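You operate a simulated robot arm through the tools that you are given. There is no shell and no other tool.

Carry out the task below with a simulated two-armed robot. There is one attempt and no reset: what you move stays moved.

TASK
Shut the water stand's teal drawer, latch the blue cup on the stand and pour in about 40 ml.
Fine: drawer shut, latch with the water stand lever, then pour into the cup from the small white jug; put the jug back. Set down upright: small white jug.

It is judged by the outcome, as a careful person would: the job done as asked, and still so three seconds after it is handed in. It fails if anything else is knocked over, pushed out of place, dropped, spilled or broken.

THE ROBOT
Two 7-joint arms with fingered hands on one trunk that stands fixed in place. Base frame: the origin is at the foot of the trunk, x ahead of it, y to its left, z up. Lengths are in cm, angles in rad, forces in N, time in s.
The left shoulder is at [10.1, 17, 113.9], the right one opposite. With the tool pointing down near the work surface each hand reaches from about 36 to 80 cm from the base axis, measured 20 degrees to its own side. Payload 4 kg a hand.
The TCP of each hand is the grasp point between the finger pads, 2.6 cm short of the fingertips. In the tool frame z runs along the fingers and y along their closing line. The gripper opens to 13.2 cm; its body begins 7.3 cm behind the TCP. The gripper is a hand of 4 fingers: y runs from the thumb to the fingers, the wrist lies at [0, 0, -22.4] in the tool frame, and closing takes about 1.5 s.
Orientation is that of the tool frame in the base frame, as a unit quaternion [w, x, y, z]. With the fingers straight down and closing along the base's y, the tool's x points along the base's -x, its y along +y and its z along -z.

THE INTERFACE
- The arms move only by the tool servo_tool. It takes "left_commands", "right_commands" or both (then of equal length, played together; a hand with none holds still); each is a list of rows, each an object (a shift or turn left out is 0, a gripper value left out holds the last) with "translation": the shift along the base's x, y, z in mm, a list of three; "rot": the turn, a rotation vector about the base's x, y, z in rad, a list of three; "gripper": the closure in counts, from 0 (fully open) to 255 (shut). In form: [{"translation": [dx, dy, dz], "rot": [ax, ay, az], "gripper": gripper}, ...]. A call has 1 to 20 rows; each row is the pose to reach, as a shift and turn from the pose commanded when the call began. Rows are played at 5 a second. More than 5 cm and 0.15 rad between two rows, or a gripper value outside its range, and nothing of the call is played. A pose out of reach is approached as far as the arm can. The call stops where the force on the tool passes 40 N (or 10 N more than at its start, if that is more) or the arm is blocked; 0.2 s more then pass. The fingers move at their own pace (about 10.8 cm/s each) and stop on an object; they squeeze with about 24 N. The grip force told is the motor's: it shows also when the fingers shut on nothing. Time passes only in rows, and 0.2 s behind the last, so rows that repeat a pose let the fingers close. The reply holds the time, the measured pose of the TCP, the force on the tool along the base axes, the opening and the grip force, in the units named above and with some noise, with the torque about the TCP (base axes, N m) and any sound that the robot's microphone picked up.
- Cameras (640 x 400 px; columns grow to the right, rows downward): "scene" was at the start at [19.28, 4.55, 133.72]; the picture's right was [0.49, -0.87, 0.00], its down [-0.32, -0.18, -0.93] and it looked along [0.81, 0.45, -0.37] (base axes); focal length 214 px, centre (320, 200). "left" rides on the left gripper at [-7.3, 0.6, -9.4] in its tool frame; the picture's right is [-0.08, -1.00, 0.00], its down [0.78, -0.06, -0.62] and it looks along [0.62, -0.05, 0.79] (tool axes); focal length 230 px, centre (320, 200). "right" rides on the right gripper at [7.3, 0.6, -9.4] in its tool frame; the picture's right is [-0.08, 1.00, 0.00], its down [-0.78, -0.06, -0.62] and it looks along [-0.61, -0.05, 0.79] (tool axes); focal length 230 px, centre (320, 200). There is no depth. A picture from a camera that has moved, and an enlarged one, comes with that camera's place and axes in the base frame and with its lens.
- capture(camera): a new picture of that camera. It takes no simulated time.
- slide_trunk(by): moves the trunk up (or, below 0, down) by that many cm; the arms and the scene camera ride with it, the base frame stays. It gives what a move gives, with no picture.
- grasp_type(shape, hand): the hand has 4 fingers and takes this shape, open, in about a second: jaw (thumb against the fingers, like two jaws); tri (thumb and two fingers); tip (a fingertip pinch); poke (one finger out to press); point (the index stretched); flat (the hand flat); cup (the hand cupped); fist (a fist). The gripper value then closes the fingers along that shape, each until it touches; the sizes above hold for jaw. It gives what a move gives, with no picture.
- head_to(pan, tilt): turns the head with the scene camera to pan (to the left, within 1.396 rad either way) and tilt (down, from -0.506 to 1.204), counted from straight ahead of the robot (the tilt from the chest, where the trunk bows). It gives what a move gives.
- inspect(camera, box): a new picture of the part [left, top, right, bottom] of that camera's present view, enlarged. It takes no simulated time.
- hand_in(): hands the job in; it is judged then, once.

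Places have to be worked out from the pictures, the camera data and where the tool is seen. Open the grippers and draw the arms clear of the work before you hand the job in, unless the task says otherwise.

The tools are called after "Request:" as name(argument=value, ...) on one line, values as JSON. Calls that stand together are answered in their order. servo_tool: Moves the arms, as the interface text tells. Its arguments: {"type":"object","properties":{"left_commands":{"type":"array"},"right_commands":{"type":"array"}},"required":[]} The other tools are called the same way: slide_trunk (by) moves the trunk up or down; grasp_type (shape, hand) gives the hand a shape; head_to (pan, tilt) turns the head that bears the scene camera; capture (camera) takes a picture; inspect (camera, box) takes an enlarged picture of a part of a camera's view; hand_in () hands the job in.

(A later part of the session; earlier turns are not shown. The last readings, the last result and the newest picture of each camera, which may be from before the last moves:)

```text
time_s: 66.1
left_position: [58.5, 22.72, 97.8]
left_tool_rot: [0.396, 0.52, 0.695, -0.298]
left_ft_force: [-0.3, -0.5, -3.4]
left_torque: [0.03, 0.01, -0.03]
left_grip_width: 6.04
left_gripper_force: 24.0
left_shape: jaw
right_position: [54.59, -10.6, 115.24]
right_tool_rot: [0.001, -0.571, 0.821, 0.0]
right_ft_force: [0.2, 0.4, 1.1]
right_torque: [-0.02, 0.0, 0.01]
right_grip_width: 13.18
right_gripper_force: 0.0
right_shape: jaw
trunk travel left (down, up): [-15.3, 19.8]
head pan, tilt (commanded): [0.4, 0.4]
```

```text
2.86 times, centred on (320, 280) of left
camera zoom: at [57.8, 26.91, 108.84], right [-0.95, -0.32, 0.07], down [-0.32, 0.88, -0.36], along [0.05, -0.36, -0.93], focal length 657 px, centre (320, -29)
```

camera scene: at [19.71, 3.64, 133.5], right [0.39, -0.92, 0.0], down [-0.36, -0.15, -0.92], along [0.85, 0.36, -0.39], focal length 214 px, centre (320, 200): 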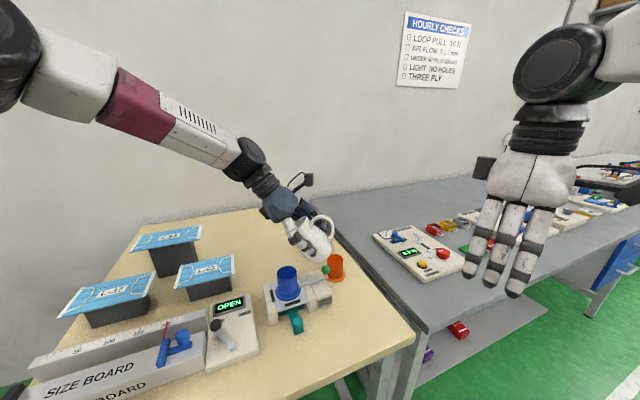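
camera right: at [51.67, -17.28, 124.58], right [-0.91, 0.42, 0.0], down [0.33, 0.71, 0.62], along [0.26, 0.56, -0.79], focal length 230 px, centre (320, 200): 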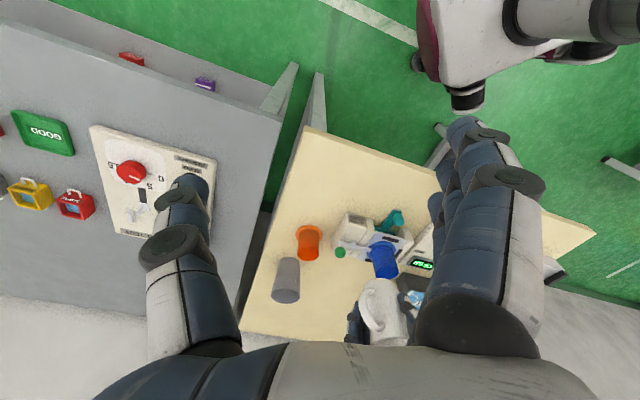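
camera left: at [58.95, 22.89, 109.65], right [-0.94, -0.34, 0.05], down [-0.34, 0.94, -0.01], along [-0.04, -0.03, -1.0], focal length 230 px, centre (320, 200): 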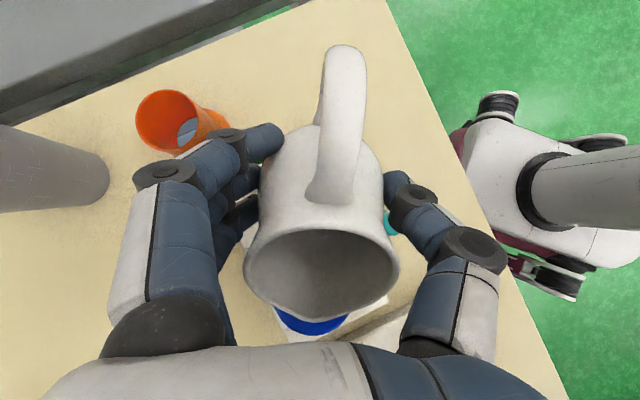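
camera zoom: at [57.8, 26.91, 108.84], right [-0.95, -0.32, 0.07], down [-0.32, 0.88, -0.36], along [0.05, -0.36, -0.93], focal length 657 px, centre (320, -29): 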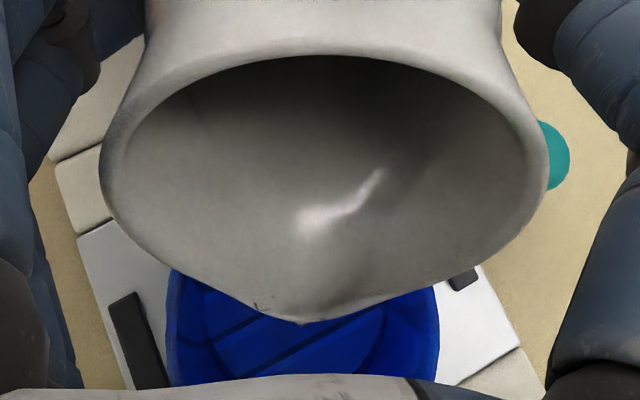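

Water is at the lip. I'll hold for about a second and look again.

Request:
servo_tool(left_commands=[{"translation": [0, 0, 0]}, {"translation": [0, 0, 0]}, {"translation": [0, 0, 0]}])

Request:
inspect(camera="left", box=[270, 275, 360, 350])

Request:
inspect(camera="scene", box=[270, 240, 330, 300])

```text
time_s: 66.9
left_position: [58.35, 22.62, 97.79]
left_tool_rot: [0.397, 0.52, 0.695, -0.298]
left_ft_force: [-0.1, -0.2, -3.0]
left_torque: [0.06, -0.01, 0.03]
left_grip_width: 6.05
left_gripper_force: 23.8
left_shape: jaw
right_position: [54.59, -10.6, 115.2]
right_tool_rot: [0.0, -0.571, 0.821, -0.001]
right_ft_force: [-0.5, -0.2, 0.1]
right_torque: [0.01, 0.02, 0.04]
right_grip_width: 13.2
right_gripper_force: 0.0
right_shape: jaw
trunk travel left (down, up): [-15.3, 19.8]
head pan, tilt (commanded): [0.4, 0.4]
```

```text
5.33 times, centred on (315, 312) of left
camera zoom: at [57.79, 26.9, 108.85], right [-0.95, -0.32, 0.07], down [-0.32, 0.88, -0.36], along [0.05, -0.36, -0.93], focal length 1227 px, centre (347, -400)
```

zoom: 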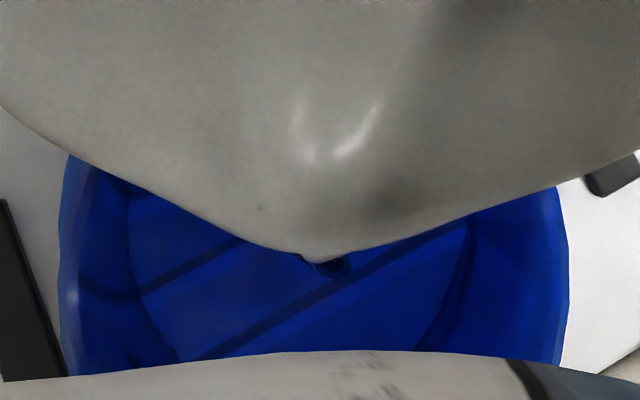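

```text
6.67 times, centred on (300, 270) of scene
camera zoom: at [19.72, 3.66, 133.5], right [0.39, -0.92, 0.0], down [-0.36, -0.15, -0.92], along [0.85, 0.36, -0.39], focal length 1430 px, centre (453, -267)
```

zoom: 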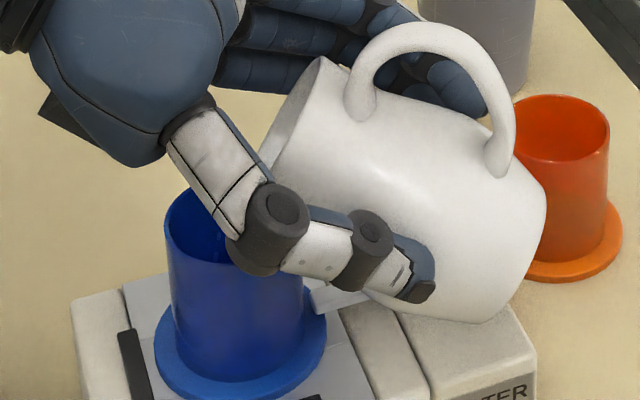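

A thin stream is visible and the floor pattern is beginning to be distorted by a little water. I'll hold another second and a half.

Request:
servo_tool(left_commands=[{"translation": [0, 0, 0]}, {"translation": [0, 0, 0]}, {"translation": [0, 0, 0]}, {"translation": [0, 0, 0]}, {"translation": [0, 0, 0]}, {"translation": [0, 0, 0]}, {"translation": [0, 0, 0]}])

Request:
inspect(camera="left", box=[270, 275, 360, 350])

Request:
inspect(camera="right", box=[310, 190, 450, 330])

```text
time_s: 68.5
left_position: [58.44, 22.58, 97.84]
left_tool_rot: [0.396, 0.52, 0.695, -0.298]
left_ft_force: [-0.2, -0.1, -3.7]
left_torque: [0.06, -0.03, -0.03]
left_grip_width: 6.07
left_gripper_force: 23.7
left_shape: jaw
right_position: [54.65, -10.74, 115.13]
right_tool_rot: [0.0, -0.571, 0.821, 0.001]
right_ft_force: [0.1, 0.0, -1.2]
right_torque: [0.01, -0.04, 0.01]
right_grip_width: 13.2
right_gripper_force: 0.0
right_shape: jaw
trunk travel left (down, up): [-15.3, 19.8]
head pan, tilt (commanded): [0.4, 0.4]
```

```text
5.33 times, centred on (315, 312) of left
camera zoom: at [57.79, 26.9, 108.85], right [-0.95, -0.32, 0.07], down [-0.32, 0.88, -0.36], along [0.05, -0.36, -0.93], focal length 1227 px, centre (347, -400)
```

zoom: 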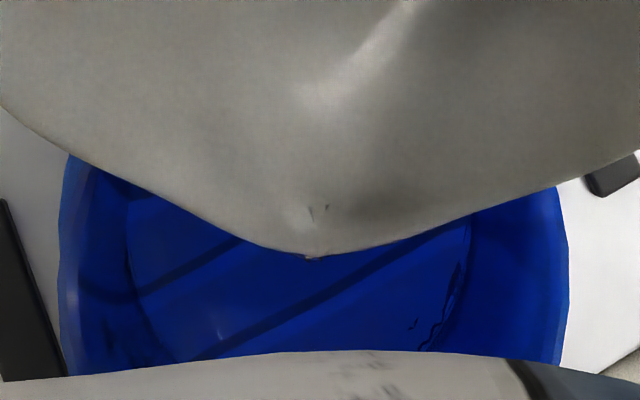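

```text
2.86 times, centred on (380, 260) of right
camera zoom: at [51.66, -17.29, 124.59], right [-0.91, 0.42, 0.0], down [0.33, 0.71, 0.62], along [0.26, 0.56, -0.79], focal length 657 px, centre (149, 29)
```

zoom: 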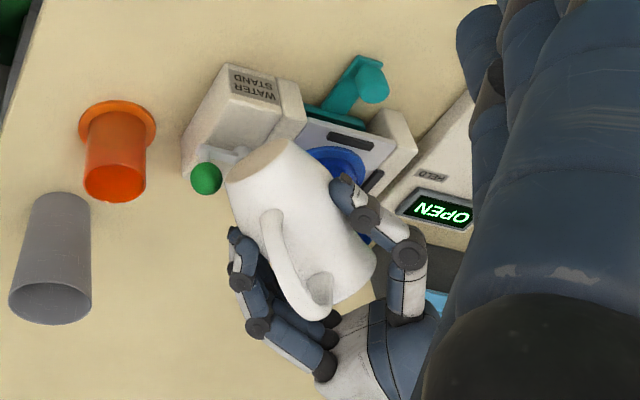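

Only a thin film so far. I'll tilt by about 2° more and let it run.

Request:
servo_tool(left_commands=[{"translation": [0, 0, 0], "rot": [-0.019, -0.0056, 0]}, {"translation": [0, 0, 0], "rot": [-0.0336, -0.0098, 0]}, {"translation": [0, 0, 0], "rot": [-0.0336, -0.0098, 0]}, {"translation": [0, 0, 0], "rot": [-0.0336, -0.0098, 0]}, {"translation": [0, 0, 0], "rot": [-0.0336, -0.0098, 0]}, {"translation": [0, 0, 0], "rot": [-0.0336, -0.0098, 0]}])

Request:
inspect(camera="left", box=[270, 275, 360, 350])

Request:
inspect(camera="left", box=[220, 210, 420, 350])

```text
time_s: 69.9
left_position: [58.52, 22.7, 97.93]
left_tool_rot: [0.408, 0.515, 0.688, -0.308]
left_ft_force: [0.5, 0.1, -3.3]
left_torque: [0.05, 0.04, -0.02]
left_grip_width: 6.04
left_gripper_force: 23.9
left_shape: jaw
right_position: [54.66, -10.67, 115.18]
right_tool_rot: [0.0, -0.571, 0.821, 0.0]
right_ft_force: [-0.2, 0.4, -0.2]
right_torque: [0.0, -0.03, 0.0]
right_grip_width: 13.16
right_gripper_force: 0.1
right_shape: jaw
trunk travel left (down, up): [-15.3, 19.8]
head pan, tilt (commanded): [0.4, 0.4]
```

```text
5.33 times, centred on (315, 312) of left
camera zoom: at [57.67, 27.27, 108.69], right [-0.95, -0.31, 0.07], down [-0.32, 0.86, -0.39], along [0.06, -0.4, -0.92], focal length 1227 px, centre (347, -400)
```

zoom: 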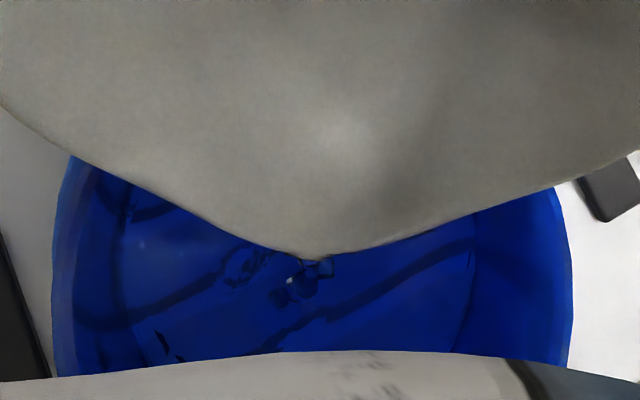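

```text
2.86 times, centred on (320, 280) of left
camera zoom: at [57.67, 27.27, 108.69], right [-0.95, -0.31, 0.07], down [-0.32, 0.86, -0.39], along [0.06, -0.4, -0.92], focal length 657 px, centre (320, -29)
```

zoom: 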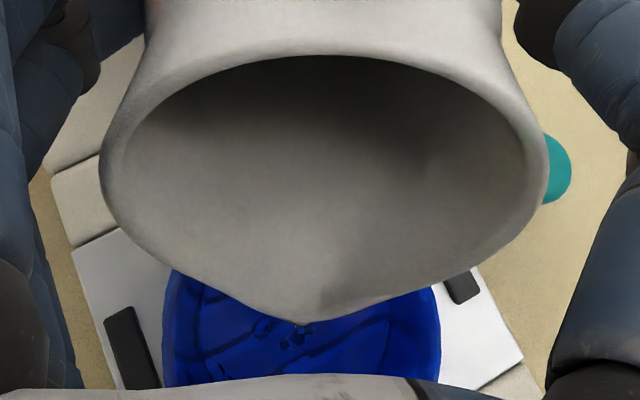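

Water is flowing and rippling in the cup. I'll hold and look again.

Request:
servo_tool(left_commands=[{"translation": [0, 0, 0]}, {"translation": [0, 0, 0]}, {"translation": [0, 0, 0]}, {"translation": [0, 0, 0]}, {"translation": [0, 0, 0]}])

Request:
inspect(camera="left", box=[270, 275, 360, 350])

Request:
inspect(camera="scene", box=[270, 240, 330, 300])

```text
time_s: 71.1
left_position: [58.41, 22.66, 97.86]
left_tool_rot: [0.407, 0.515, 0.688, -0.308]
left_ft_force: [0.6, 0.1, -3.4]
left_torque: [0.02, 0.0, 0.02]
left_grip_width: 6.04
left_gripper_force: 24.4
left_shape: jaw
right_position: [54.62, -10.54, 115.11]
right_tool_rot: [0.0, -0.57, 0.822, 0.0]
right_ft_force: [0.8, -0.2, 1.0]
right_torque: [0.03, 0.02, 0.04]
right_grip_width: 13.2
right_gripper_force: 0.1
right_shape: jaw
trunk travel left (down, up): [-15.3, 19.8]
head pan, tilt (commanded): [0.4, 0.4]
```

```text
5.33 times, centred on (315, 312) of left
camera zoom: at [57.67, 27.26, 108.69], right [-0.95, -0.31, 0.07], down [-0.32, 0.86, -0.39], along [0.06, -0.4, -0.92], focal length 1227 px, centre (347, -400)
```

zoom: 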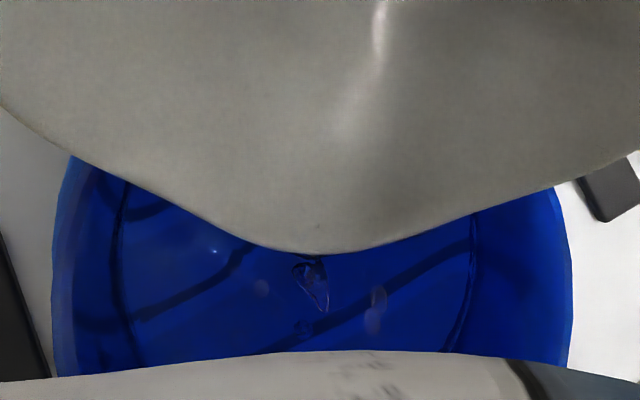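

```text
6.67 times, centred on (300, 270) of scene
camera zoom: at [19.72, 3.66, 133.5], right [0.39, -0.92, 0.0], down [-0.36, -0.15, -0.92], along [0.85, 0.36, -0.39], focal length 1430 px, centre (453, -267)
```

zoom: 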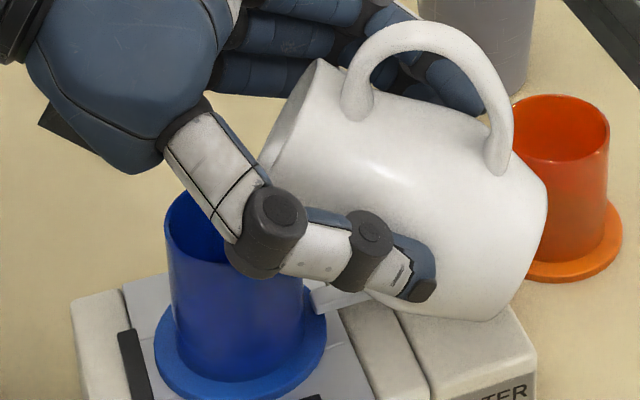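

From the water's edges against the cup wall I estimate about 20 ml so far. I'll tilt a little more, about 1.5°, and let it run.

Request:
servo_tool(left_commands=[{"translation": [0, 0, 0], "rot": [-0.0144, -0.0042, 0]}, {"translation": [0, 0, 0], "rot": [-0.025, -0.0073, 0]}, {"translation": [0, 0, 0], "rot": [-0.025, -0.0073, 0]}, {"translation": [0, 0, 0], "rot": [-0.025, -0.0073, 0]}, {"translation": [0, 0, 0], "rot": [-0.025, -0.0073, 0]}, {"translation": [0, 0, 0], "rot": [-0.025, -0.0073, 0]}, {"translation": [0, 0, 0], "rot": [-0.025, -0.0073, 0]}, {"translation": [0, 0, 0], "rot": [-0.025, -0.0073, 0]}])

Request:
inspect(camera="left", box=[270, 275, 360, 350])

```text
time_s: 72.9
left_position: [58.46, 22.67, 97.87]
left_tool_rot: [0.417, 0.511, 0.683, -0.314]
left_ft_force: [-0.3, 1.0, -3.3]
left_torque: [0.03, 0.03, 0.0]
left_grip_width: 6.08
left_gripper_force: 24.0
left_shape: jaw
right_position: [54.54, -10.7, 115.25]
right_tool_rot: [0.0, -0.571, 0.821, 0.001]
right_ft_force: [0.3, 0.5, -0.4]
right_torque: [0.04, -0.01, -0.02]
right_grip_width: 13.2
right_gripper_force: 0.0
right_shape: jaw
trunk travel left (down, up): [-15.3, 19.8]
head pan, tilt (commanded): [0.4, 0.4]
```

```text
5.33 times, centred on (315, 312) of left
camera zoom: at [57.57, 27.53, 108.58], right [-0.95, -0.31, 0.07], down [-0.31, 0.85, -0.42], along [0.07, -0.42, -0.91], focal length 1227 px, centre (347, -400)
```

zoom: 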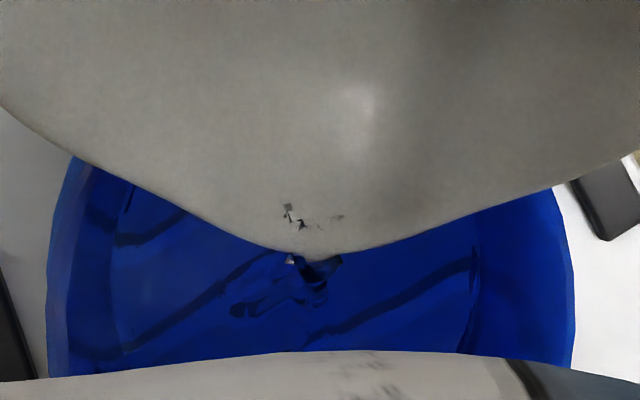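

I estimate about 27 ml now, with a stream still running. I'll hold a little longer at this tilt.

Request:
servo_tool(left_commands=[{"translation": [0, 0, 0]}, {"translation": [0, 0, 0]}, {"translation": [0, 0, 0]}, {"translation": [0, 0, 0]}, {"translation": [0, 0, 0]}])

Request:
inspect(camera="left", box=[270, 275, 360, 350])

```text
time_s: 74.1
left_position: [58.52, 22.64, 97.91]
left_tool_rot: [0.416, 0.512, 0.682, -0.315]
left_ft_force: [1.4, 0.9, -4.1]
left_torque: [0.03, 0.01, 0.02]
left_grip_width: 6.04
left_gripper_force: 23.9
left_shape: jaw
right_position: [54.65, -10.7, 115.28]
right_tool_rot: [0.0, -0.571, 0.821, -0.001]
right_ft_force: [0.1, -0.9, -0.9]
right_torque: [-0.01, -0.02, -0.01]
right_grip_width: 13.19
right_gripper_force: 0.1
right_shape: jaw
trunk travel left (down, up): [-15.3, 19.8]
head pan, tilt (commanded): [0.4, 0.4]
```

```text
5.33 times, centred on (315, 312) of left
camera zoom: at [57.57, 27.53, 108.58], right [-0.95, -0.31, 0.07], down [-0.31, 0.85, -0.42], along [0.07, -0.42, -0.91], focal length 1227 px, centre (347, -400)
```

zoom: 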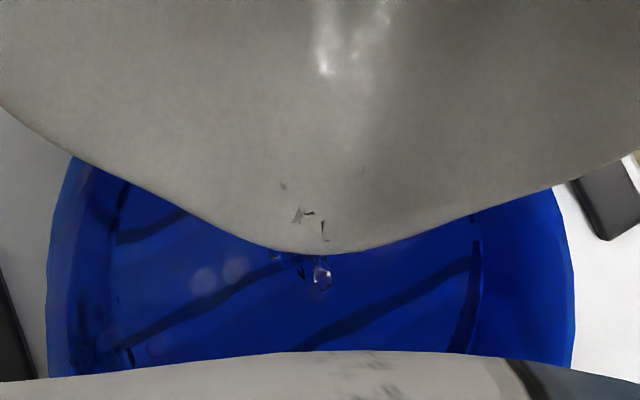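

Dripping only, at roughly 28 ml. I'll reduce the tilt to stop the flow, raise the jug, and move aside to get a clear look into the cup.

Request:
servo_tool(left_commands=[{"translation": [0, 0, 0], "rot": [0.096, 0.0281, 0]}, {"translation": [0, 0, 0], "rot": [0.192, 0.0562, 0]}, {"translation": [0, 0, 0], "rot": [0.288, 0.0843, 0]}, {"translation": [0, 0, 0], "rot": [0.384, 0.1124, 0]}, {"translation": [0, 0, 0], "rot": [0.384, 0.1124, 0]}, {"translation": [0, 0, 0], "rot": [0.384, 0.1124, 0]}, {"translation": [0, 0, 25], "rot": [0.48, 0.1405, 0]}, {"translation": [0, 0, 50], "rot": [0.576, 0.1686, 0]}, {"translation": [0, 0, 75], "rot": [0.672, 0.1967, 0]}, {"translation": [0, 0, 88], "rot": [0.768, 0.2248, 0]}, {"translation": [0, 0, 88], "rot": [0.864, 0.2529, 0]}, {"translation": [0, 0, 88], "rot": [0.96, 0.281, 0]}, {"translation": [0, 0, 88], "rot": [1.054, 0.3085, 0]}, {"translation": [0, 0, 88], "rot": [1.054, 0.3085, 0]}])

Request:
capture(camera="left")

Request:
inspect(camera="scene", box=[265, 250, 315, 300])

```text
time_s: 77.1
left_position: [58.41, 22.71, 106.47]
left_tool_rot: [-0.002, 0.599, 0.801, 0.0]
left_ft_force: [-1.0, 0.2, -3.6]
left_torque: [0.0, -0.01, 0.0]
left_grip_width: 6.05
left_gripper_force: 23.7
left_shape: jaw
right_position: [54.72, -10.63, 115.27]
right_tool_rot: [0.001, -0.571, 0.821, -0.001]
right_ft_force: [-0.2, -0.3, -0.3]
right_torque: [0.0, 0.01, 0.0]
right_grip_width: 13.19
right_gripper_force: 0.0
right_shape: jaw
trunk travel left (down, up): [-15.3, 19.8]
head pan, tilt (commanded): [0.4, 0.4]
```

```text
taken
camera left: at [61.06, 15.74, 115.94], right [-0.93, -0.36, 0.0], down [-0.28, 0.74, 0.62], along [-0.22, 0.58, -0.79], focal length 230 px, centre (320, 200)
```

left: 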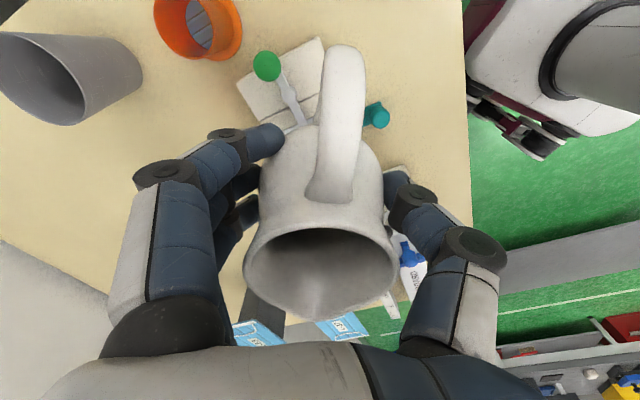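

```text
8.00 times, centred on (290, 275) of scene
camera zoom: at [19.71, 3.69, 133.5], right [0.39, -0.92, 0.0], down [-0.36, -0.15, -0.92], along [0.85, 0.36, -0.39], focal length 1716 px, centre (560, -400)
```

zoom: 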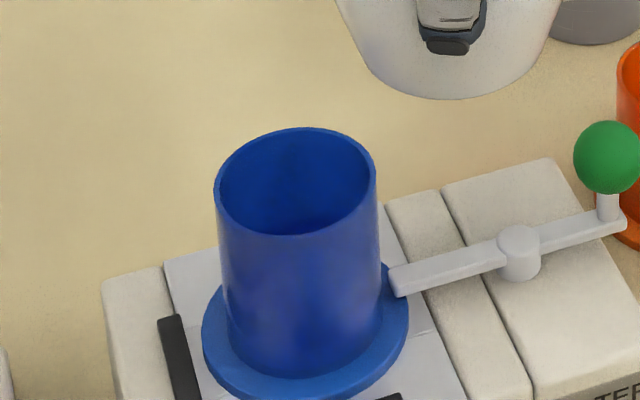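

The jug is upright again and nothing was spilled. I'll move it gently aside to where the left camera can look steeply into the cup.

Request:
servo_tool(left_commands=[{"translation": [12, 15, 0]}, {"translation": [27, 35, 0]}, {"translation": [42, 55, 0]}, {"translation": [57, 75, 0]}, {"translation": [70, 92, 0]}, {"translation": [78, 103, 0]}, {"translation": [78, 103, 0]}])

Request:
capture(camera="left")

Request:
inspect(camera="left", box=[390, 60, 490, 150])

```text
time_s: 78.7
left_position: [66.14, 32.95, 106.49]
left_tool_rot: [0.0, 0.599, 0.801, -0.001]
left_ft_force: [0.3, -0.2, -3.3]
left_torque: [0.0, -0.01, -0.01]
left_grip_width: 6.03
left_gripper_force: 24.0
left_shape: jaw
right_position: [54.58, -10.64, 115.27]
right_tool_rot: [0.001, -0.571, 0.821, 0.0]
right_ft_force: [0.6, 0.2, -0.7]
right_torque: [0.0, 0.03, -0.02]
right_grip_width: 13.21
right_gripper_force: 0.1
right_shape: jaw
trunk travel left (down, up): [-15.3, 19.8]
head pan, tilt (commanded): [0.4, 0.4]
```

```text
taken
camera left: at [68.83, 26.12, 115.97], right [-0.93, -0.36, 0.0], down [-0.28, 0.74, 0.62], along [-0.22, 0.58, -0.79], focal length 230 px, centre (320, 200)
```

left: 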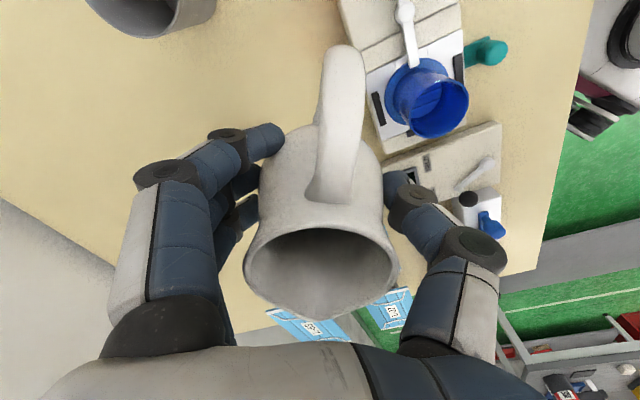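

```text
4.44 times, centred on (440, 105) of left
camera zoom: at [68.83, 26.12, 115.97], right [-0.93, -0.36, 0.0], down [-0.28, 0.74, 0.62], along [-0.22, 0.58, -0.79], focal length 1022 px, centre (-213, 622)
```

zoom: 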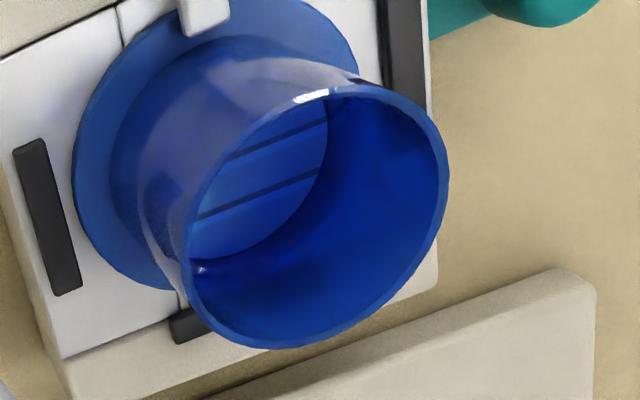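

I can see into the cup now. I'll magnify strongly to find the actual waterline on the wall and separate it from the refracted floor edge.

Request:
inspect(camera="left", box=[428, 72, 472, 142])

Request:
inspect(camera="left", box=[425, 75, 465, 125])

```text
5.71 times, centred on (450, 107) of left
camera zoom: at [68.83, 26.12, 115.97], right [-0.93, -0.36, 0.0], down [-0.28, 0.74, 0.62], along [-0.22, 0.58, -0.79], focal length 1315 px, centre (-423, 731)
```

zoom: 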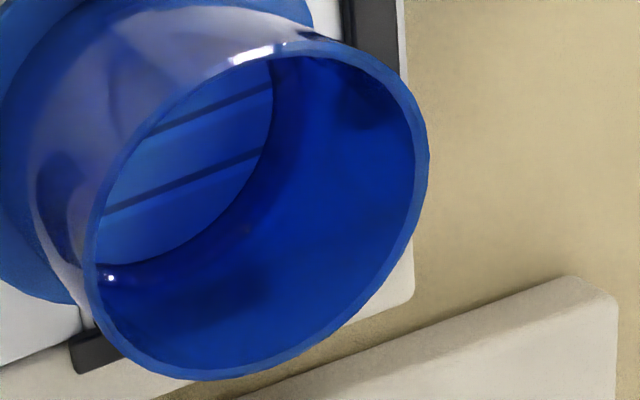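

```text
8.00 times, centred on (445, 100) of left
camera zoom: at [68.83, 26.12, 115.97], right [-0.93, -0.36, 0.0], down [-0.28, 0.74, 0.62], along [-0.22, 0.58, -0.79], focal length 1841 px, centre (-680, 1000)
```

zoom: 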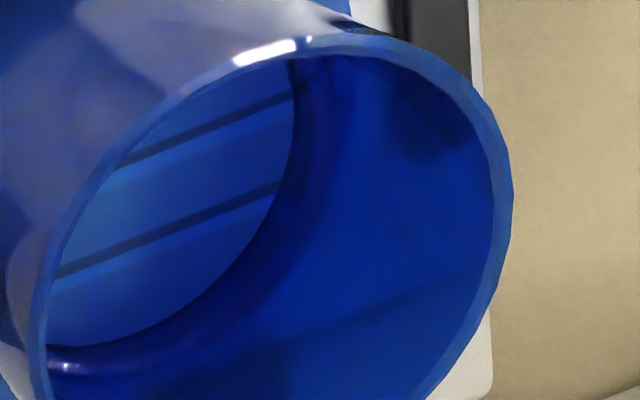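

I'll also check from the scene camera: geometrically it sees the cup's far inner wall down to about 4.5 cm below the rim.

Request:
inspect(camera="scene", box=[272, 254, 304, 280])

Request:
inspect(camera="right", box=[350, 220, 420, 290])

```text
15.38 times, centred on (288, 267) of scene
camera zoom: at [19.7, 3.66, 133.51], right [0.39, -0.92, 0.0], down [-0.36, -0.15, -0.92], along [0.85, 0.36, -0.39], focal length 3300 px, centre (812, -831)
```

zoom: 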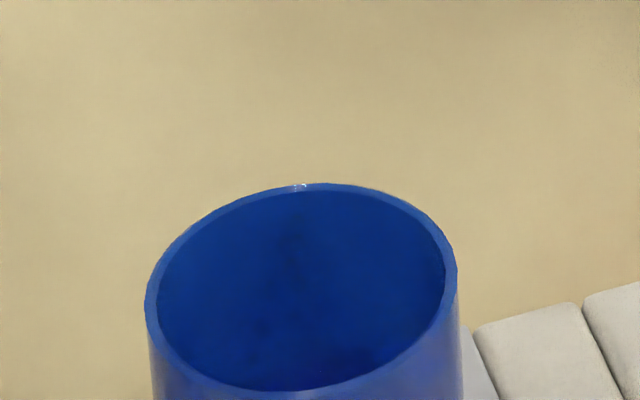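

```text
5.71 times, centred on (385, 255) of right
camera zoom: at [51.64, -17.29, 124.61], right [-0.91, 0.42, 0.0], down [0.33, 0.71, 0.62], along [0.26, 0.56, -0.79], focal length 1315 px, centre (-51, -114)
```

zoom: 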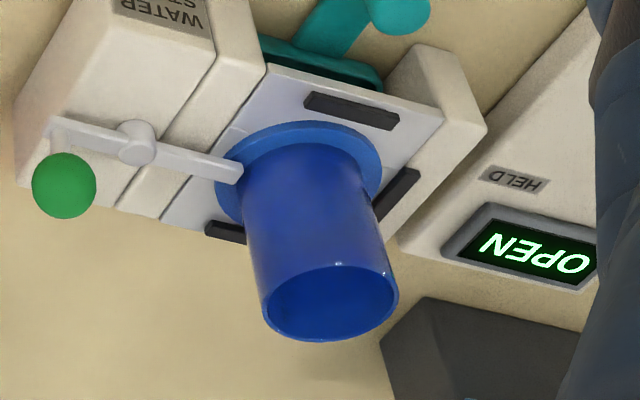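

The waterline is hard to read from these angles. I'll shift the hand so its camera looks more steeply (about 70°) into the cup.

Request:
servo_tool(left_commands=[{"translation": [-12, 13, 0]}, {"translation": [-27, 30, 0]}, {"translation": [-40, 44, 0]}, {"translation": [-42, 46, 0]}, {"translation": [-42, 46, 0]}])

Request:
capture(camera="left")

Request:
inspect(camera="left", box=[390, 0, 470, 60])

```text
time_s: 79.9
left_position: [62.08, 37.56, 106.6]
left_tool_rot: [-0.001, 0.599, 0.801, -0.001]
left_ft_force: [-0.3, 0.0, -2.8]
left_torque: [-0.01, 0.03, -0.01]
left_grip_width: 6.05
left_gripper_force: 23.9
left_shape: jaw
right_position: [54.64, -10.55, 115.1]
right_tool_rot: [0.0, -0.571, 0.821, 0.0]
right_ft_force: [-0.3, -0.3, 0.5]
right_torque: [-0.02, -0.02, -0.03]
right_grip_width: 13.19
right_gripper_force: 0.0
right_shape: jaw
trunk travel left (down, up): [-15.3, 19.8]
head pan, tilt (commanded): [0.4, 0.4]
```

```text
taken
camera left: at [64.62, 30.66, 115.94], right [-0.93, -0.36, 0.0], down [-0.28, 0.74, 0.62], along [-0.22, 0.58, -0.79], focal length 230 px, centre (320, 200)
```

left: 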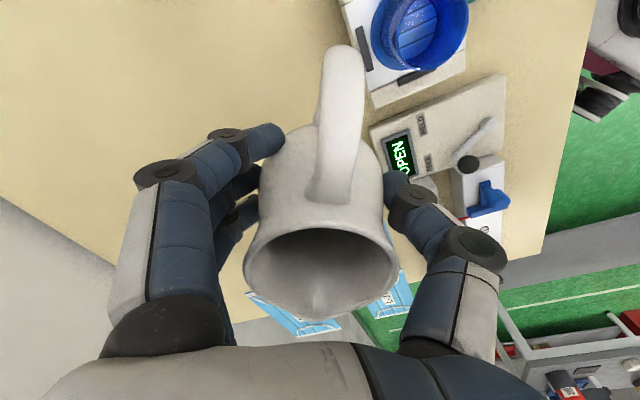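

```text
6.67 times, centred on (430, 30) of left
camera zoom: at [64.62, 30.66, 115.94], right [-0.93, -0.36, 0.0], down [-0.28, 0.74, 0.62], along [-0.22, 0.58, -0.79], focal length 1534 px, centre (-413, 1333)
```

zoom: 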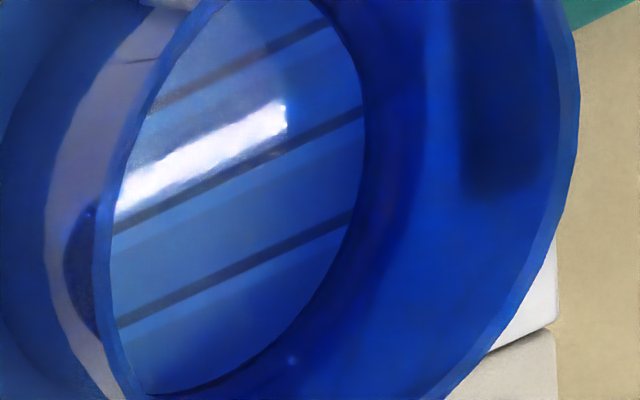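

A band on the wall suggests a waterline about 1.8 cm above the floor (about 34 ml), but it could just be shading. The dry orange cup is the same shape, so I'll move back toward the pour spot and inspect it for comparison.

Request:
servo_tool(left_commands=[{"translation": [-5, -18, 0]}, {"translation": [-12, -45, 0]}, {"translation": [-20, -75, 0]}, {"translation": [-28, -105, 0]}, {"translation": [-34, -132, 0]}, {"translation": [-37, -148, 0]}, {"translation": [-37, -148, 0]}])

Request:
capture(camera="left")

Request:
inspect(camera="left", box=[140, 0, 260, 70])

```text
time_s: 81.5
left_position: [58.31, 22.67, 106.55]
left_tool_rot: [0.0, 0.599, 0.8, -0.001]
left_ft_force: [0.0, 0.3, -3.6]
left_torque: [-0.01, -0.03, -0.04]
left_grip_width: 6.04
left_gripper_force: 24.0
left_shape: jaw
right_position: [54.63, -10.6, 115.14]
right_tool_rot: [0.0, -0.57, 0.821, 0.0]
right_ft_force: [0.2, -0.1, -0.5]
right_torque: [0.0, -0.01, 0.01]
right_grip_width: 13.19
right_gripper_force: 0.1
right_shape: jaw
trunk travel left (down, up): [-15.3, 19.8]
head pan, tilt (commanded): [0.4, 0.4]
```

```text
taken
camera left: at [60.89, 15.79, 115.94], right [-0.93, -0.36, 0.0], down [-0.28, 0.74, 0.62], along [-0.22, 0.58, -0.79], focal length 230 px, centre (320, 200)
```

left: 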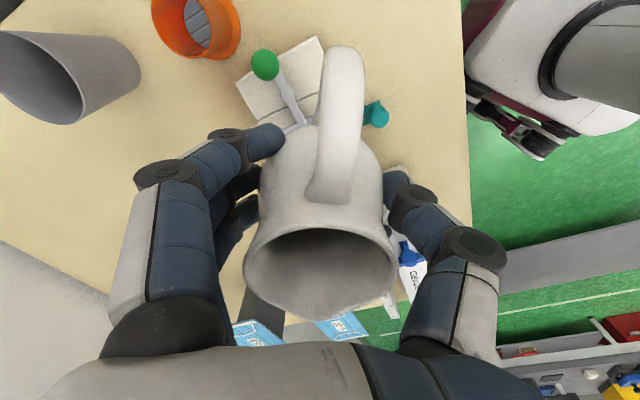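

```text
5.33 times, centred on (200, 35) of left
camera zoom: at [60.89, 15.79, 115.94], right [-0.93, -0.36, 0.0], down [-0.28, 0.74, 0.62], along [-0.22, 0.58, -0.79], focal length 1227 px, centre (960, 1080)
```

zoom: 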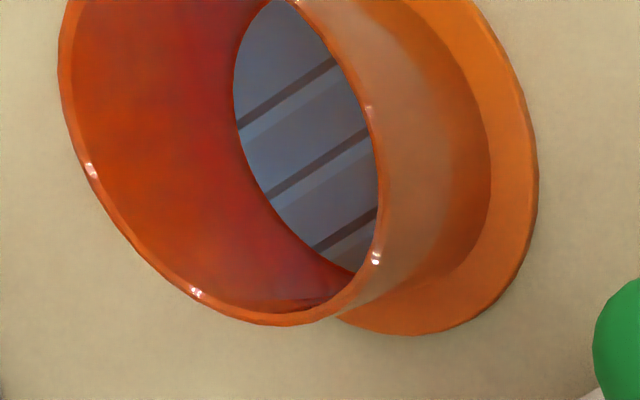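

The orange cup shows the same soft band while dry, so that band isn't a waterline. Measuring floor and water edges consistently against the rim, I estimate only about 15–20 ml so far. I'll return to the pouring pose at the previous tilt.

Request:
servo_tool(left_commands=[{"translation": [0, 0, 0], "rot": [-0.096, -0.0281, 0]}, {"translation": [0, 0, 0], "rot": [-0.192, -0.0562, 0]}, {"translation": [0, 0, 0], "rot": [-0.288, -0.0843, 0]}, {"translation": [0, 0, 0], "rot": [-0.384, -0.1124, 0]}, {"translation": [0, 0, 0], "rot": [-0.48, -0.1405, 0]}, {"translation": [0, 0, 0], "rot": [-0.576, -0.1686, 0]}, {"translation": [0, 0, 0], "rot": [-0.653, -0.1911, 0]}, {"translation": [1, 0, -20], "rot": [-0.653, -0.1911, 0]}, {"translation": [1, 0, -40], "rot": [-0.653, -0.1911, 0]}, {"translation": [1, 0, -60], "rot": [-0.653, -0.1911, 0]}, {"translation": [1, 0, -78], "rot": [-0.653, -0.1911, 0]}, {"translation": [1, 0, -88], "rot": [-0.653, -0.1911, 0]}, {"translation": [1, 0, -88], "rot": [-0.749, -0.2192, 0]}, {"translation": [1, 0, -88], "rot": [-0.845, -0.2473, 0]}, {"translation": [1, 0, -88], "rot": [-0.922, -0.2698, 0]}, {"translation": [1, 0, -88], "rot": [-0.979, -0.2866, 0]}, {"translation": [1, 0, -88], "rot": [-1.018, -0.2979, 0]}, {"translation": [1, 0, -88], "rot": [-1.046, -0.3063, 0]}, {"translation": [1, 0, -88], "rot": [-1.046, -0.3063, 0]}])

Request:
inspect(camera="left", box=[270, 275, 360, 350])

Request:
capture(camera="left")

```text
time_s: 85.5
left_position: [58.42, 22.78, 97.73]
left_tool_rot: [0.414, 0.513, 0.684, -0.312]
left_ft_force: [0.0, 0.9, -2.9]
left_torque: [0.02, -0.01, 0.03]
left_grip_width: 6.02
left_gripper_force: 24.3
left_shape: jaw
right_position: [54.61, -10.74, 115.22]
right_tool_rot: [0.001, -0.571, 0.821, -0.001]
right_ft_force: [0.0, -0.5, -0.2]
right_torque: [-0.01, 0.01, 0.0]
right_grip_width: 13.19
right_gripper_force: 0.0
right_shape: jaw
trunk travel left (down, up): [-15.3, 19.8]
head pan, tilt (commanded): [0.4, 0.4]
```

```text
5.33 times, centred on (315, 312) of left
camera zoom: at [57.59, 27.55, 108.58], right [-0.95, -0.31, 0.07], down [-0.31, 0.86, -0.41], along [0.07, -0.41, -0.91], focal length 1227 px, centre (347, -400)
```

zoom: 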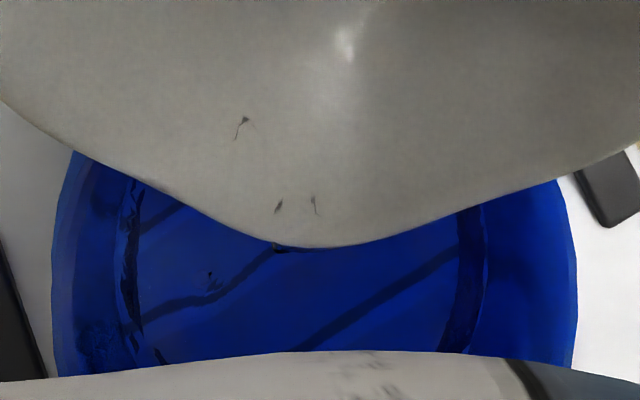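

```text
taken
camera left: at [57.59, 27.55, 108.58], right [-0.95, -0.31, 0.07], down [-0.31, 0.86, -0.41], along [0.07, -0.41, -0.91], focal length 230 px, centre (320, 200)
```

left: 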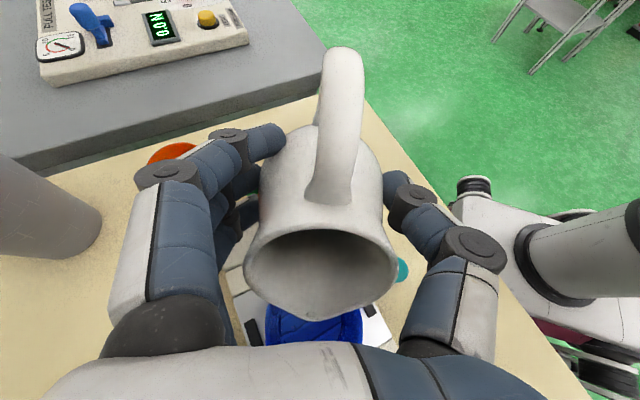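

Now two edges are visible: the floor's edge and, outside it, the waterline. That gives roughly 22–24 ml. I'll tilt about 1.5° further and let it run.

Request:
servo_tool(left_commands=[{"translation": [0, 0, 0], "rot": [-0.0144, -0.0042, 0]}, {"translation": [0, 0, 0], "rot": [-0.0288, -0.0084, 0]}, {"translation": [0, 0, 0], "rot": [-0.0288, -0.0084, 0]}, {"translation": [0, 0, 0], "rot": [-0.0288, -0.0084, 0]}, {"translation": [0, 0, 0], "rot": [-0.0288, -0.0084, 0]}, {"translation": [0, 0, 0], "rot": [-0.0288, -0.0084, 0]}, {"translation": [0, 0, 0], "rot": [-0.0288, -0.0084, 0]}])

Request:
inspect(camera="left", box=[270, 275, 360, 350])

```text
time_s: 87.1
left_position: [58.39, 22.85, 97.93]
left_tool_rot: [0.424, 0.508, 0.679, -0.319]
left_ft_force: [0.4, 0.2, -4.4]
left_torque: [0.05, -0.01, 0.0]
left_grip_width: 6.03
left_gripper_force: 24.4
left_shape: jaw
right_position: [54.74, -10.69, 115.2]
right_tool_rot: [0.0, -0.571, 0.821, -0.001]
right_ft_force: [0.2, 0.4, -0.3]
right_torque: [-0.02, 0.0, 0.02]
right_grip_width: 13.17
right_gripper_force: 0.1
right_shape: jaw
trunk travel left (down, up): [-15.3, 19.8]
head pan, tilt (commanded): [0.4, 0.4]
```

```text
5.33 times, centred on (315, 312) of left
camera zoom: at [57.52, 27.85, 108.45], right [-0.95, -0.31, 0.07], down [-0.31, 0.84, -0.44], along [0.08, -0.44, -0.9], focal length 1227 px, centre (347, -400)
```

zoom: 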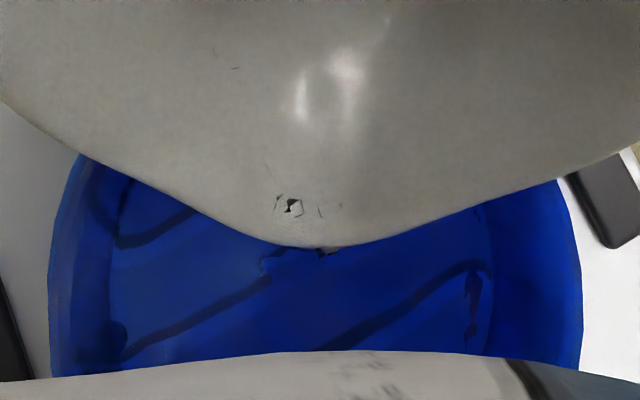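

About 27 ml now. I'll hold while it keeps trickling and check again.

Request:
servo_tool(left_commands=[{"translation": [0, 0, 0]}, {"translation": [0, 0, 0]}, {"translation": [0, 0, 0]}, {"translation": [0, 0, 0]}, {"translation": [0, 0, 0]}, {"translation": [0, 0, 0]}])

Request:
inspect(camera="left", box=[270, 275, 360, 350])

```text
time_s: 88.5
left_position: [58.44, 22.76, 97.78]
left_tool_rot: [0.424, 0.508, 0.678, -0.32]
left_ft_force: [0.5, 0.4, -3.6]
left_torque: [0.04, 0.03, 0.02]
left_grip_width: 5.99
left_gripper_force: 24.2
left_shape: jaw
right_position: [54.65, -10.69, 115.24]
right_tool_rot: [0.001, -0.571, 0.821, 0.0]
right_ft_force: [0.0, -0.1, -0.8]
right_torque: [-0.01, 0.0, 0.02]
right_grip_width: 13.2
right_gripper_force: 0.1
right_shape: jaw
trunk travel left (down, up): [-15.3, 19.8]
head pan, tilt (commanded): [0.4, 0.4]
```

```text
5.33 times, centred on (315, 312) of left
camera zoom: at [57.52, 27.85, 108.45], right [-0.95, -0.31, 0.07], down [-0.31, 0.84, -0.44], along [0.08, -0.44, -0.9], focal length 1227 px, centre (347, -400)
```

zoom: 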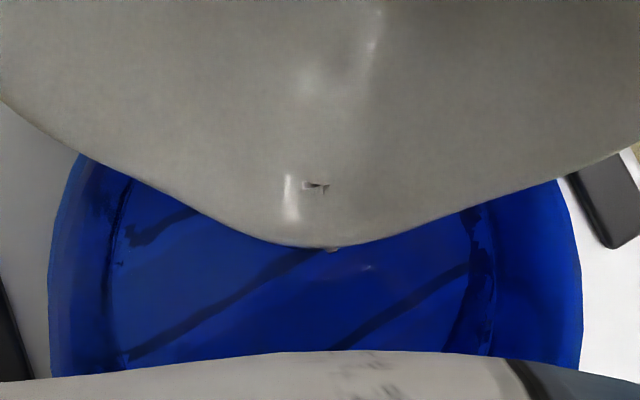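

About 31 ml by the same measure. I'll add about 1° more and let it run.

Request:
servo_tool(left_commands=[{"translation": [0, 0, 0], "rot": [-0.0096, -0.0028, 0]}, {"translation": [0, 0, 0], "rot": [-0.0192, -0.0056, 0]}, {"translation": [0, 0, 0], "rot": [-0.0192, -0.0056, 0]}, {"translation": [0, 0, 0], "rot": [-0.0192, -0.0056, 0]}, {"translation": [0, 0, 0], "rot": [-0.0192, -0.0056, 0]}, {"translation": [0, 0, 0], "rot": [-0.0192, -0.0056, 0]}, {"translation": [0, 0, 0], "rot": [-0.0192, -0.0056, 0]}])

Request:
inspect(camera="left", box=[270, 275, 360, 350])

```text
time_s: 90.1
left_position: [58.48, 22.68, 97.86]
left_tool_rot: [0.43, 0.505, 0.674, -0.325]
left_ft_force: [-0.1, -0.7, -3.8]
left_torque: [0.05, -0.02, 0.0]
left_grip_width: 6.02
left_gripper_force: 23.7
left_shape: jaw
right_position: [54.64, -10.68, 115.23]
right_tool_rot: [0.0, -0.571, 0.821, 0.0]
right_ft_force: [-0.9, 0.5, 0.1]
right_torque: [0.0, -0.05, -0.03]
right_grip_width: 13.16
right_gripper_force: 0.0
right_shape: jaw
trunk travel left (down, up): [-15.3, 19.8]
head pan, tilt (commanded): [0.4, 0.4]
```

```text
5.33 times, centred on (315, 312) of left
camera zoom: at [57.47, 28.05, 108.35], right [-0.95, -0.31, 0.07], down [-0.31, 0.84, -0.46], along [0.08, -0.45, -0.89], focal length 1227 px, centre (347, -400)
```

zoom: 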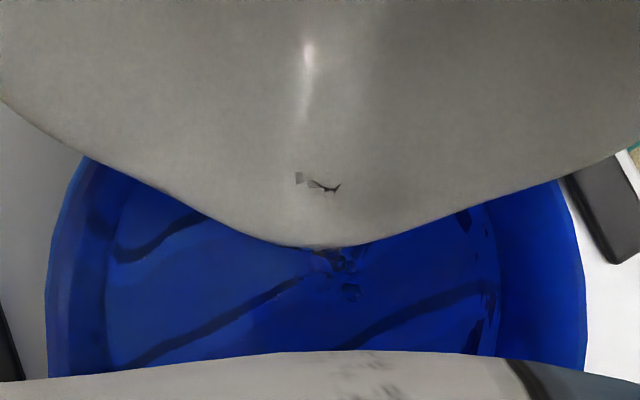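

Roughly 33 ml and a small stream is still running. I'll hold a second more and then stop and verify.

Request:
servo_tool(left_commands=[{"translation": [0, 0, 0]}, {"translation": [0, 0, 0]}, {"translation": [0, 0, 0]}, {"translation": [0, 0, 0]}])

Request:
inspect(camera="left", box=[270, 275, 360, 350])

Request:
inspect(camera="scene", box=[272, 254, 304, 280])

```text
time_s: 91.1
left_position: [58.36, 22.66, 97.86]
left_tool_rot: [0.431, 0.505, 0.674, -0.325]
left_ft_force: [0.4, 0.2, -2.8]
left_torque: [0.06, 0.05, -0.03]
left_grip_width: 6.02
left_gripper_force: 24.5
left_shape: jaw
right_position: [54.68, -10.67, 115.2]
right_tool_rot: [0.0, -0.571, 0.821, 0.0]
right_ft_force: [-0.4, 0.9, -0.3]
right_torque: [0.0, -0.03, 0.0]
right_grip_width: 13.18
right_gripper_force: 0.2
right_shape: jaw
trunk travel left (down, up): [-15.3, 19.8]
head pan, tilt (commanded): [0.4, 0.4]
```

```text
5.33 times, centred on (315, 312) of left
camera zoom: at [57.47, 28.05, 108.35], right [-0.95, -0.31, 0.07], down [-0.31, 0.84, -0.46], along [0.08, -0.45, -0.89], focal length 1227 px, centre (347, -400)
```

zoom: 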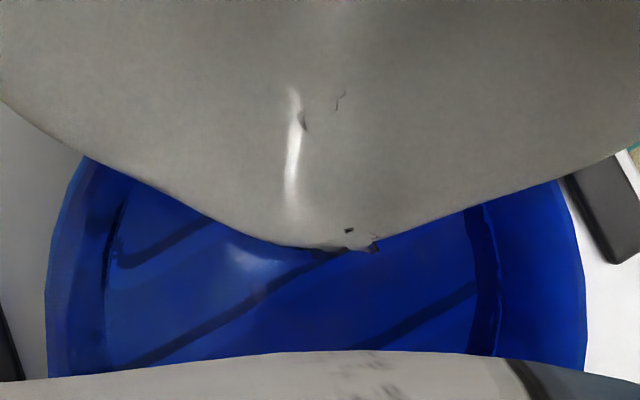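

```text
15.38 times, centred on (288, 267) of scene
camera zoom: at [19.72, 3.66, 133.5], right [0.39, -0.92, 0.0], down [-0.36, -0.15, -0.92], along [0.85, 0.36, -0.39], focal length 3300 px, centre (812, -831)
```

zoom: 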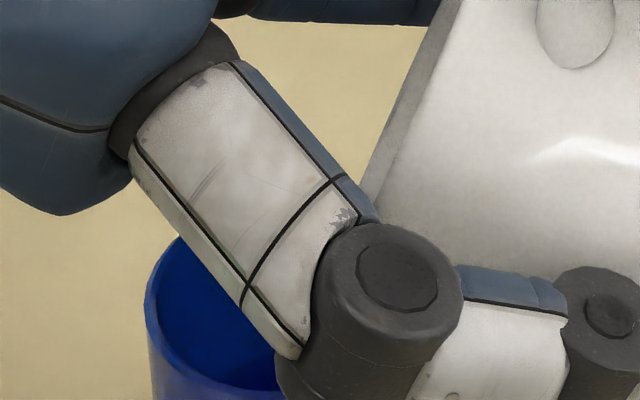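

About 34–36 ml. I'll untilt now, letting the last drips fall into the cup, and inspect with the jug out of the way.

Request:
servo_tool(left_commands=[{"translation": [0, 0, 0], "rot": [0.096, 0.0281, 0]}, {"translation": [0, 0, 0], "rot": [0.192, 0.0562, 0]}, {"translation": [0, 0, 0], "rot": [0.288, 0.0843, 0]}, {"translation": [0, 0, 0], "rot": [0.384, 0.1124, 0]}, {"translation": [0, 0, 0], "rot": [0.44, 0.1288, 0]}, {"translation": [0, 0, 0], "rot": [0.44, 0.1288, 0]}, {"translation": [0, 0, 0], "rot": [0.44, 0.1288, 0]}, {"translation": [0, 0, 25], "rot": [0.52, 0.1522, 0]}, {"translation": [0, 0, 50], "rot": [0.61, 0.1786, 0]}, {"translation": [0, 0, 75], "rot": [0.7, 0.2049, 0]}, {"translation": [0, 0, 88], "rot": [0.79, 0.2312, 0]}, {"translation": [0, 0, 88], "rot": [0.88, 0.2576, 0]}, {"translation": [0, 0, 88], "rot": [0.97, 0.2839, 0]}, {"translation": [0, 0, 88], "rot": [1.06, 0.3103, 0]}, {"translation": [0, 0, 88], "rot": [1.093, 0.32, 0]}, {"translation": [0, 0, 88], "rot": [1.093, 0.32, 0]}])

Request:
inspect(camera="scene", box=[272, 254, 304, 280])

Request:
inspect(camera="scene", box=[240, 220, 360, 330])

```text
time_s: 94.5
left_position: [58.48, 22.72, 106.49]
left_tool_rot: [0.0, 0.599, 0.8, -0.001]
left_ft_force: [-0.9, 0.2, -3.1]
left_torque: [0.0, -0.02, 0.03]
left_grip_width: 5.99
left_gripper_force: 24.3
left_shape: jaw
right_position: [54.69, -10.55, 115.23]
right_tool_rot: [0.0, -0.57, 0.821, 0.001]
right_ft_force: [0.6, 0.5, -1.2]
right_torque: [-0.03, -0.01, 0.02]
right_grip_width: 13.21
right_gripper_force: 0.0
right_shape: jaw
trunk travel left (down, up): [-15.3, 19.8]
head pan, tilt (commanded): [0.4, 0.4]
```

```text
15.38 times, centred on (288, 267) of scene
camera zoom: at [19.72, 3.65, 133.5], right [0.39, -0.92, 0.0], down [-0.36, -0.15, -0.92], along [0.85, 0.36, -0.39], focal length 3300 px, centre (812, -831)
```

zoom: 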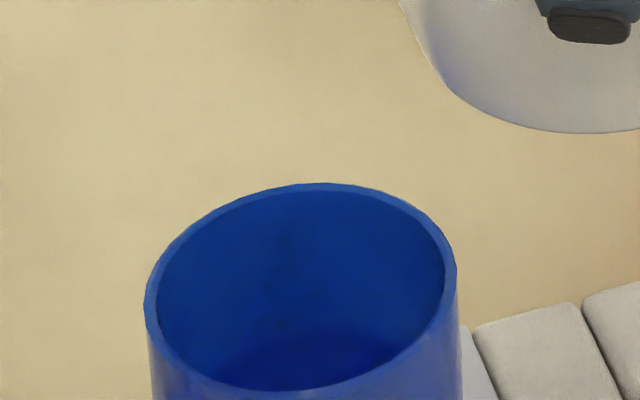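

```text
3.64 times, centred on (300, 275) of scene
camera zoom: at [19.72, 3.65, 133.5], right [0.39, -0.92, 0.0], down [-0.36, -0.15, -0.92], along [0.85, 0.36, -0.39], focal length 780 px, centre (393, -73)
```

zoom: 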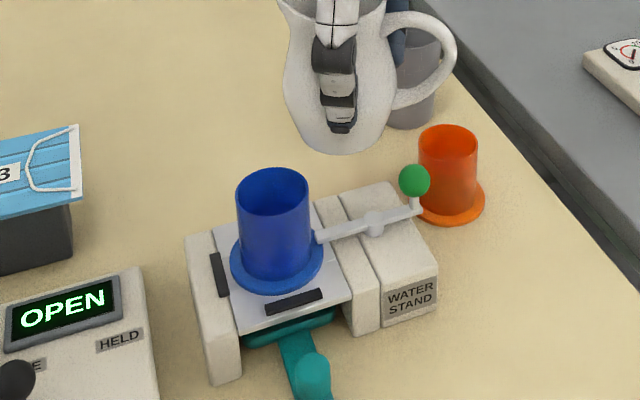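

A faint boundary shows near the bottom of the visible interior. I'll magnify that region.

Request:
inspect(camera="scene", box=[279, 268, 296, 280])

```text
16.00 times, centred on (288, 274) of scene
camera zoom: at [19.72, 3.65, 133.5], right [0.39, -0.92, 0.0], down [-0.36, -0.15, -0.92], along [0.85, 0.36, -0.39], focal length 3432 px, centre (840, -984)
```

zoom: 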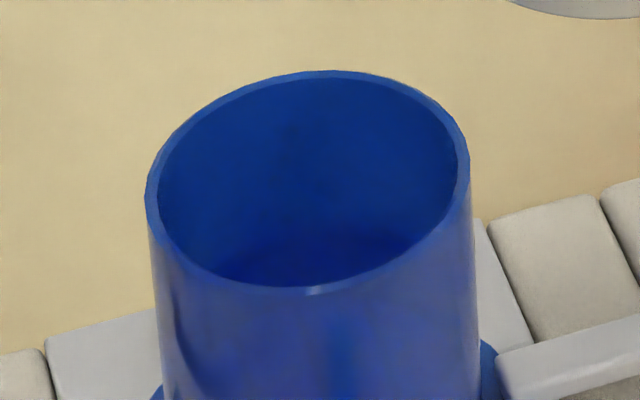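

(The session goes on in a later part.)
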